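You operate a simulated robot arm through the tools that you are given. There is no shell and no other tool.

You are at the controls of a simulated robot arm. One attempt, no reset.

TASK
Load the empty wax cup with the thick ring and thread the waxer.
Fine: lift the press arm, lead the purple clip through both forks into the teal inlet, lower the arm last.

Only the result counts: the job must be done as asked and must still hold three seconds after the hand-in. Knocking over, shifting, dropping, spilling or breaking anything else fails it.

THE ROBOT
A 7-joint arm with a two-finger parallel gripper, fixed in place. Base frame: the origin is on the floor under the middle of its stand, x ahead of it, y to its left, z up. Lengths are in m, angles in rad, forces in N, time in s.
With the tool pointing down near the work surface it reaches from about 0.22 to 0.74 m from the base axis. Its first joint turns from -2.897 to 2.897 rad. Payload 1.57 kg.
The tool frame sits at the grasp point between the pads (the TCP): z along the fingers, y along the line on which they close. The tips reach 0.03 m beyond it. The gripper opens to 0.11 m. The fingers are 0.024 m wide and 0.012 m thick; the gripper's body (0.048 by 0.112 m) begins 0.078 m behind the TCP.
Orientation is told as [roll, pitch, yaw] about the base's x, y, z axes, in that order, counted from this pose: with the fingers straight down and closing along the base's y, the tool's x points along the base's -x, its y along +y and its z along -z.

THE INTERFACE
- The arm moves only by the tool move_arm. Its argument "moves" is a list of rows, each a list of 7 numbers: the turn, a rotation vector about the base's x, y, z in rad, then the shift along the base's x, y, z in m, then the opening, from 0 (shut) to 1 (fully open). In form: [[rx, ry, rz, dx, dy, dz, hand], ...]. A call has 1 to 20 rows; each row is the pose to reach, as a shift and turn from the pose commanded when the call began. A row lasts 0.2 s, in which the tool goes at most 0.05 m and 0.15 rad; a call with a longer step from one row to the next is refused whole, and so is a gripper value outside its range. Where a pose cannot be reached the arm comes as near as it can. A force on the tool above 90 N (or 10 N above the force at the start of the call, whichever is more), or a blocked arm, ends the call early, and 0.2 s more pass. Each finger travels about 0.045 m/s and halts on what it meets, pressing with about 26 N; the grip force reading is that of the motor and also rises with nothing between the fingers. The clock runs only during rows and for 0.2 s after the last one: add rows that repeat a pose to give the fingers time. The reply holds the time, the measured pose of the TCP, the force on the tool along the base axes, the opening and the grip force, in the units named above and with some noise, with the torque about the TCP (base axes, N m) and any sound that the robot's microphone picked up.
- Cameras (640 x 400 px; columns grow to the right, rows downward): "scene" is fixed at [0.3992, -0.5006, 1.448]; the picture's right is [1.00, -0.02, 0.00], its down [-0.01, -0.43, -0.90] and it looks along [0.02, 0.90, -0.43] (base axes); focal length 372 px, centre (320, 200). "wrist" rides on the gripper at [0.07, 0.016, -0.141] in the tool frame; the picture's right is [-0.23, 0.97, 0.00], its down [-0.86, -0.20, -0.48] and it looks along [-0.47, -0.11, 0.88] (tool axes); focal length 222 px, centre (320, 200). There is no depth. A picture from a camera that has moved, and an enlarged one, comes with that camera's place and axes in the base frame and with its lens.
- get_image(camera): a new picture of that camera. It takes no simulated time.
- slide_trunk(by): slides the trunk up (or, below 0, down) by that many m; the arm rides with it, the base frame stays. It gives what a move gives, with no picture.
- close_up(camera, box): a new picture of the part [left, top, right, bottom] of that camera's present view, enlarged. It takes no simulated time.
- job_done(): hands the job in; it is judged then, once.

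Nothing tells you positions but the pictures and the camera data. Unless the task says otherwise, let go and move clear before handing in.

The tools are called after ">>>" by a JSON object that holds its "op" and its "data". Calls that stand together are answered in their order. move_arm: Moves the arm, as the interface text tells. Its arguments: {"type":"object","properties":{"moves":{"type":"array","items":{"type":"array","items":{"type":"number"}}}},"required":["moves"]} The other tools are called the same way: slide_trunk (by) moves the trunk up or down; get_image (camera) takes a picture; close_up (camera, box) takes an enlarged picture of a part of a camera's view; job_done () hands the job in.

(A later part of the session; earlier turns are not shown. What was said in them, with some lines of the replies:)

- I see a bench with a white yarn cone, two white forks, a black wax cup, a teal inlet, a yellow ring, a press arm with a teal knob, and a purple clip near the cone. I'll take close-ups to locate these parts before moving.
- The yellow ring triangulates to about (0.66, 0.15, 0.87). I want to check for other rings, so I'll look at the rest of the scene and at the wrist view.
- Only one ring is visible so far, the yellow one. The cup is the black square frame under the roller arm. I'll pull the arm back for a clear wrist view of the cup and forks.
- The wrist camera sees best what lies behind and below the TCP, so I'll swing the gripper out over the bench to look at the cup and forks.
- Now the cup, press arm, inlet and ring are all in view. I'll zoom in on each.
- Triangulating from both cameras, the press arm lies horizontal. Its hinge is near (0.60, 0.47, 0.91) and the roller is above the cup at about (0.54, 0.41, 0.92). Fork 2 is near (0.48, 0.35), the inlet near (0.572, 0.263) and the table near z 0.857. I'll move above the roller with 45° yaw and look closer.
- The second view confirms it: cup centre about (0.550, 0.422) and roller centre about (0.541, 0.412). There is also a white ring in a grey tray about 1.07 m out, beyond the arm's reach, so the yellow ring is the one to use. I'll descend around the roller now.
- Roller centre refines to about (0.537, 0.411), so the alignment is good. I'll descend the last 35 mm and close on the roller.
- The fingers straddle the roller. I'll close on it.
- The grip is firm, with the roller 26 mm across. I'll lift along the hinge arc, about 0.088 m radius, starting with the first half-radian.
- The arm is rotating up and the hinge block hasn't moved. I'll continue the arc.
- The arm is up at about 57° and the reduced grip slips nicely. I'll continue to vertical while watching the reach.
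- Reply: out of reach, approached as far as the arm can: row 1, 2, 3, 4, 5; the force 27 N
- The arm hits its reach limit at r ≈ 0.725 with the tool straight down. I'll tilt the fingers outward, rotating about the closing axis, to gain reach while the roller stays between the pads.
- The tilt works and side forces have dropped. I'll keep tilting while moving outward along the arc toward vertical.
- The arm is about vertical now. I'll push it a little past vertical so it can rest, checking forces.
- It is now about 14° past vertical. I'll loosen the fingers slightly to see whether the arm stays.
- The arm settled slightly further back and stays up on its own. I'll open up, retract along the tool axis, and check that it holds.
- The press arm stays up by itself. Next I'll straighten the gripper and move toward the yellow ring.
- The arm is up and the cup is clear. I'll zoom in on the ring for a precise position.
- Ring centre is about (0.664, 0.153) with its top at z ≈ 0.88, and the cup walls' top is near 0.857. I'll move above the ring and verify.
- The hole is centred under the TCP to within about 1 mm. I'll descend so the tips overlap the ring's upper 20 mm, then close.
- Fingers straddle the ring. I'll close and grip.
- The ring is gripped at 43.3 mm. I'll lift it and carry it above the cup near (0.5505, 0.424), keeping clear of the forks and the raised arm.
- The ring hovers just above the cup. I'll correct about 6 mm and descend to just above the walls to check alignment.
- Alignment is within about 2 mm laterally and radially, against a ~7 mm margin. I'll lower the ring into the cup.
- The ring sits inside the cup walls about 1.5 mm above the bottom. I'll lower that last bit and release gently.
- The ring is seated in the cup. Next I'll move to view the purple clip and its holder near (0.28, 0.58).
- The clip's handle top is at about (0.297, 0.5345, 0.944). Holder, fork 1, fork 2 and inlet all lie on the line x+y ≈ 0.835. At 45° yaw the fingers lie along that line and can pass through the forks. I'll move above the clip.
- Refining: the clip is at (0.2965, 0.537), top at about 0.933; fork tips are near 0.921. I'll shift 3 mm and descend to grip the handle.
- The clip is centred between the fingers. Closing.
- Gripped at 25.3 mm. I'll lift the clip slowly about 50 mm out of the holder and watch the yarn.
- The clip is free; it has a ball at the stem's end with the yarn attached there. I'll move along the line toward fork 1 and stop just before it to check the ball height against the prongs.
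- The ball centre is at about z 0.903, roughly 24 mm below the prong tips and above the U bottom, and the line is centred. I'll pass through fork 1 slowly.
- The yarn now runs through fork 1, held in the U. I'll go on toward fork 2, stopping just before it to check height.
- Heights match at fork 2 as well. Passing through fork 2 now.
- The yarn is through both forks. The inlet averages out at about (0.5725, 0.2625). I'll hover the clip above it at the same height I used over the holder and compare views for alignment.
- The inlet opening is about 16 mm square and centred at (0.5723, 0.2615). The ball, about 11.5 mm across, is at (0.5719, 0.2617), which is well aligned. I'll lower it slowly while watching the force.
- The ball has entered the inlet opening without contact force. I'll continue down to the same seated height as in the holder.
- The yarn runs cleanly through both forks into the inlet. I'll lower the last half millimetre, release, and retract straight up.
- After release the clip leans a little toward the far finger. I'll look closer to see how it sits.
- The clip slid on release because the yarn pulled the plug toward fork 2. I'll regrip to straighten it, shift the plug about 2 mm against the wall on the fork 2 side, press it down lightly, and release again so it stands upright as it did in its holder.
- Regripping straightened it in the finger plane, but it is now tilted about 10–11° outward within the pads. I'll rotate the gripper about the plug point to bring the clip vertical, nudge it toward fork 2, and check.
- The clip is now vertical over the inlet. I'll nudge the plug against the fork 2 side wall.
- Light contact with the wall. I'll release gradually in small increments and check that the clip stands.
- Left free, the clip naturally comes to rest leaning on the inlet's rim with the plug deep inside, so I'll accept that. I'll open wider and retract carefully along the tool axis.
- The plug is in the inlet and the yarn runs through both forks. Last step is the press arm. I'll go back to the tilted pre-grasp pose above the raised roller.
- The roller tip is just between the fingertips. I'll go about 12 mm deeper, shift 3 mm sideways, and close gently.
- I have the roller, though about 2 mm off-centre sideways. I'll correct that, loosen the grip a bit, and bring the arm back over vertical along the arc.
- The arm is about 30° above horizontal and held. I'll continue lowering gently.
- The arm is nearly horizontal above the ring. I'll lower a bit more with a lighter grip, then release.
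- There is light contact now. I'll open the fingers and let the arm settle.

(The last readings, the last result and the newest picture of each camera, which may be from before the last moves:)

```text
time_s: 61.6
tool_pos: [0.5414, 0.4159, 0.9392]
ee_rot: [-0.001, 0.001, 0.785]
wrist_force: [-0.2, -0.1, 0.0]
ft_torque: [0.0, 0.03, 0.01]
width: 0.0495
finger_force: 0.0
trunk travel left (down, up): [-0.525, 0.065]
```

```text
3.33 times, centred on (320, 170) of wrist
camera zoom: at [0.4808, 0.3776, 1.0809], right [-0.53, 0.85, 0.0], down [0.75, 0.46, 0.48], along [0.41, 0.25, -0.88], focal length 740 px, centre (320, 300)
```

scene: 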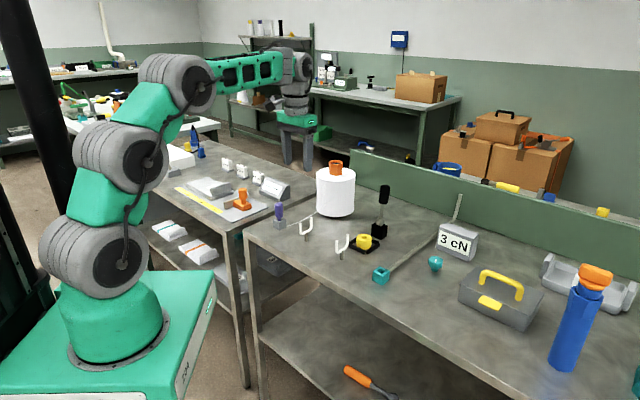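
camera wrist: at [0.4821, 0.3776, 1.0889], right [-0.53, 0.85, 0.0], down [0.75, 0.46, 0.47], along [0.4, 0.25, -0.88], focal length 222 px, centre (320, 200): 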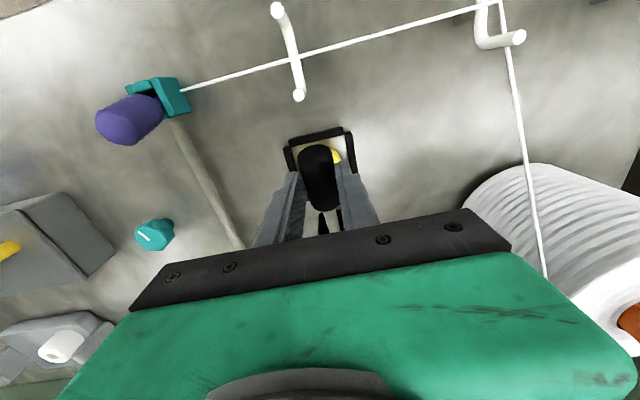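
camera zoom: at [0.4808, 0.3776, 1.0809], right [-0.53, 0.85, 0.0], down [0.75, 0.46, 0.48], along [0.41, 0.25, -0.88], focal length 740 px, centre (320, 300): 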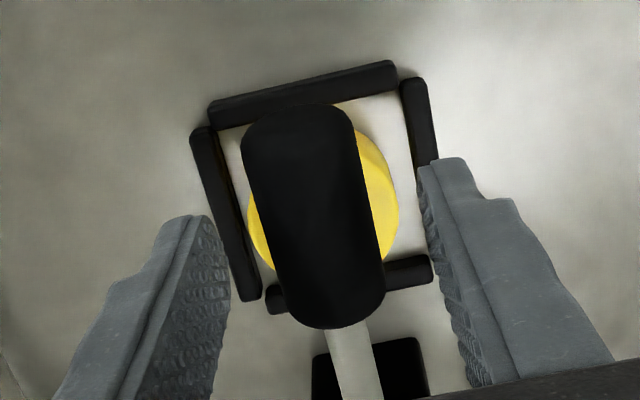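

The arm has dropped back to its lowered position over the ring. I'll open further, retract upward and clear, and then verify everything.

>>> {"op": "move_arm", "data": {"moves": [[0, 0, 0, 0, 0, 0.003, 0.6], [0, 0, 0, 0, 0, 0.003, 0.65], [0, 0, 0, 0, 0, 0.025, 0.65], [0, 0, 0, 0, 0, 0.065, 0.65], [0, 0, 0, 0, 0, 0.11, 0.65], [0, 0, 0, -0.02, -0.02, 0.15, 0.65], [0, 0, 0, -0.05, -0.04, 0.18, 0.65]]}}

>>> {"op": "close_up", "data": {"camera": "scene", "box": [330, 210, 410, 260]}}

>>> {"op": "get_image", "data": {"camera": "wrist"}}

>>> {"op": "get_image", "data": {"camera": "scene"}}

>>> {"op": "close_up", "data": {"camera": "scene", "box": [350, 230, 430, 290]}}

```text
time_s: 63.2
tool_pos: [0.4912, 0.3737, 1.1189]
ee_rot: [-0.001, 0.0, 0.785]
wrist_force: [-0.2, -0.9, -0.1]
ft_torque: [0.01, 0.01, 0.03]
width: 0.0714
finger_force: 0.0
trunk travel left (down, up): [-0.525, 0.065]
```

```text
8.00 times, centred on (370, 235) of scene
camera zoom: at [0.3992, -0.5006, 1.448], right [1.0, -0.02, 0.0], down [-0.01, -0.43, -0.9], along [0.02, 0.9, -0.43], focal length 2978 px, centre (-80, -80)
```

zoom: 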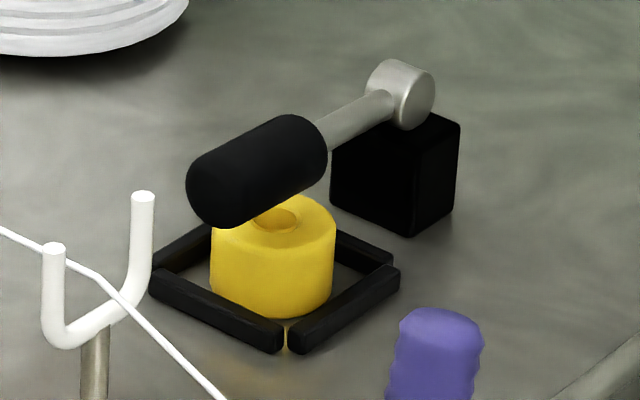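

```text
taken
camera wrist: at [0.4314, 0.336, 1.2605], right [-0.53, 0.85, 0.0], down [0.75, 0.46, 0.48], along [0.41, 0.25, -0.88], focal length 222 px, centre (320, 200)
```

wrist: 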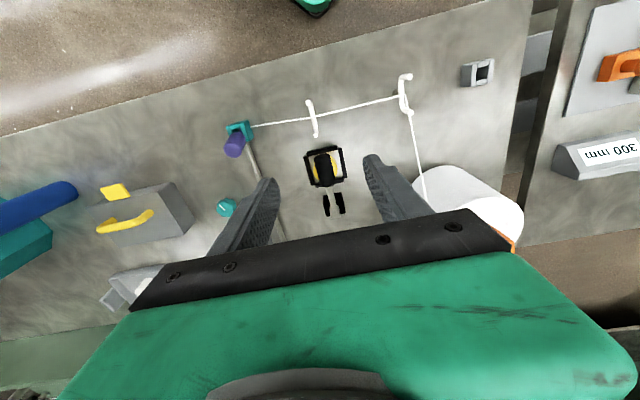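

```text
taken
```

scene: 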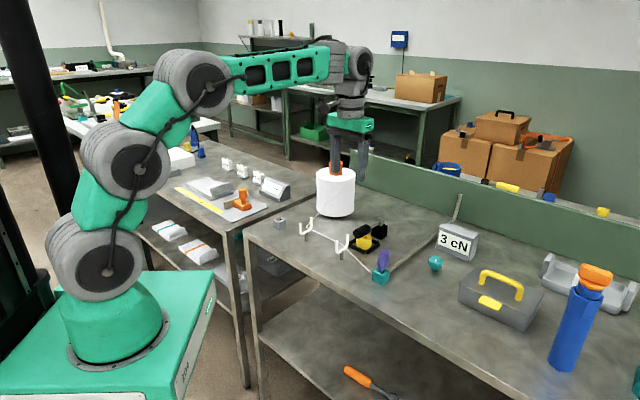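

```text
6.67 times, centred on (390, 260) of scene
camera zoom: at [0.3992, -0.5006, 1.448], right [1.0, -0.02, 0.0], down [-0.01, -0.43, -0.9], along [0.02, 0.9, -0.43], focal length 2482 px, centre (-147, -200)
```

zoom: 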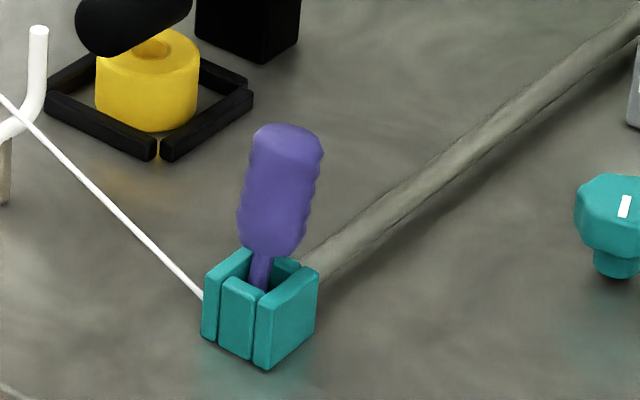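

All parts look in place. I'll take one last close look at the yarn in both forks before handing in.

>>> {"op": "close_up", "data": {"camera": "scene", "box": [285, 200, 395, 285]}}

>>> {"op": "close_up", "data": {"camera": "wrist", "box": [200, 60, 440, 210]}}

```text
4.71 times, centred on (340, 242) of scene
camera zoom: at [0.3992, -0.5006, 1.448], right [1.0, -0.02, 0.0], down [-0.01, -0.43, -0.9], along [0.02, 0.9, -0.43], focal length 1752 px, centre (226, 0)
```

zoom: 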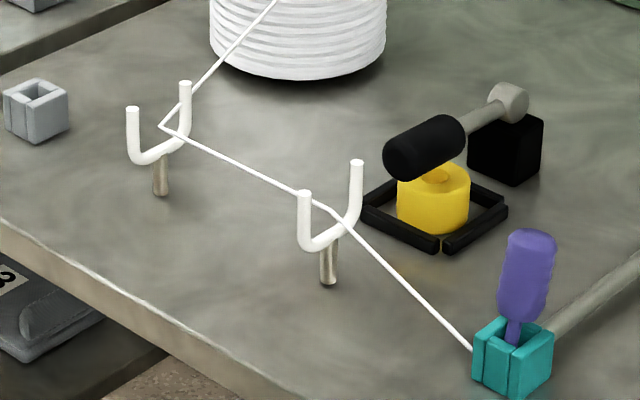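

```text
2.67 times, centred on (320, 135) of wrist
camera zoom: at [0.4314, 0.336, 1.2605], right [-0.53, 0.85, 0.0], down [0.75, 0.46, 0.48], along [0.41, 0.25, -0.88], focal length 592 px, centre (320, 373)
```

zoom: 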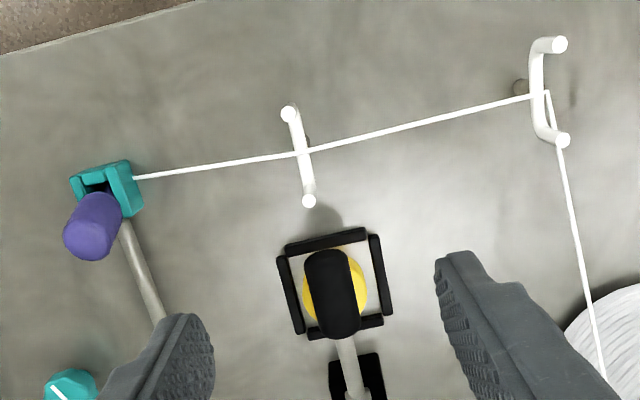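

The yellow ring is in the cup, the yarn runs through both forks to the clip in the teal inlet, and the press arm is down over the ring. The gripper is open and clear, so I'm handing in.

>>> {"op": "job_done", "data": {}}

```text
The job is handed in.
```

I loaded the cup, threaded the waxer and handed the job in; I don't have the verdict yet. These are the positions in the last pictures before the hand-in:

- **Ring:** the yellow ring sits inside the black wax cup. I took it as the thick one. The only other ring I saw on that bench, a white one in the grey tray, was out of reach.
- **Thread:** the yarn runs from the cone through both forks to the purple clip in the teal inlet.
- **Clip:** it would not stand upright when I let go. It leans a little over 10° against the inlet's rim, with its end down inside. It did not move in the 12 s before hand-in.
- **Press arm:** I lowered it last. It is back in the position it started in, with the roller over the ring. I couldn't tell whether the roller touches the ring.

Nothing else looked knocked over or shifted in the pictures, and the gripper is open and clear of everything.
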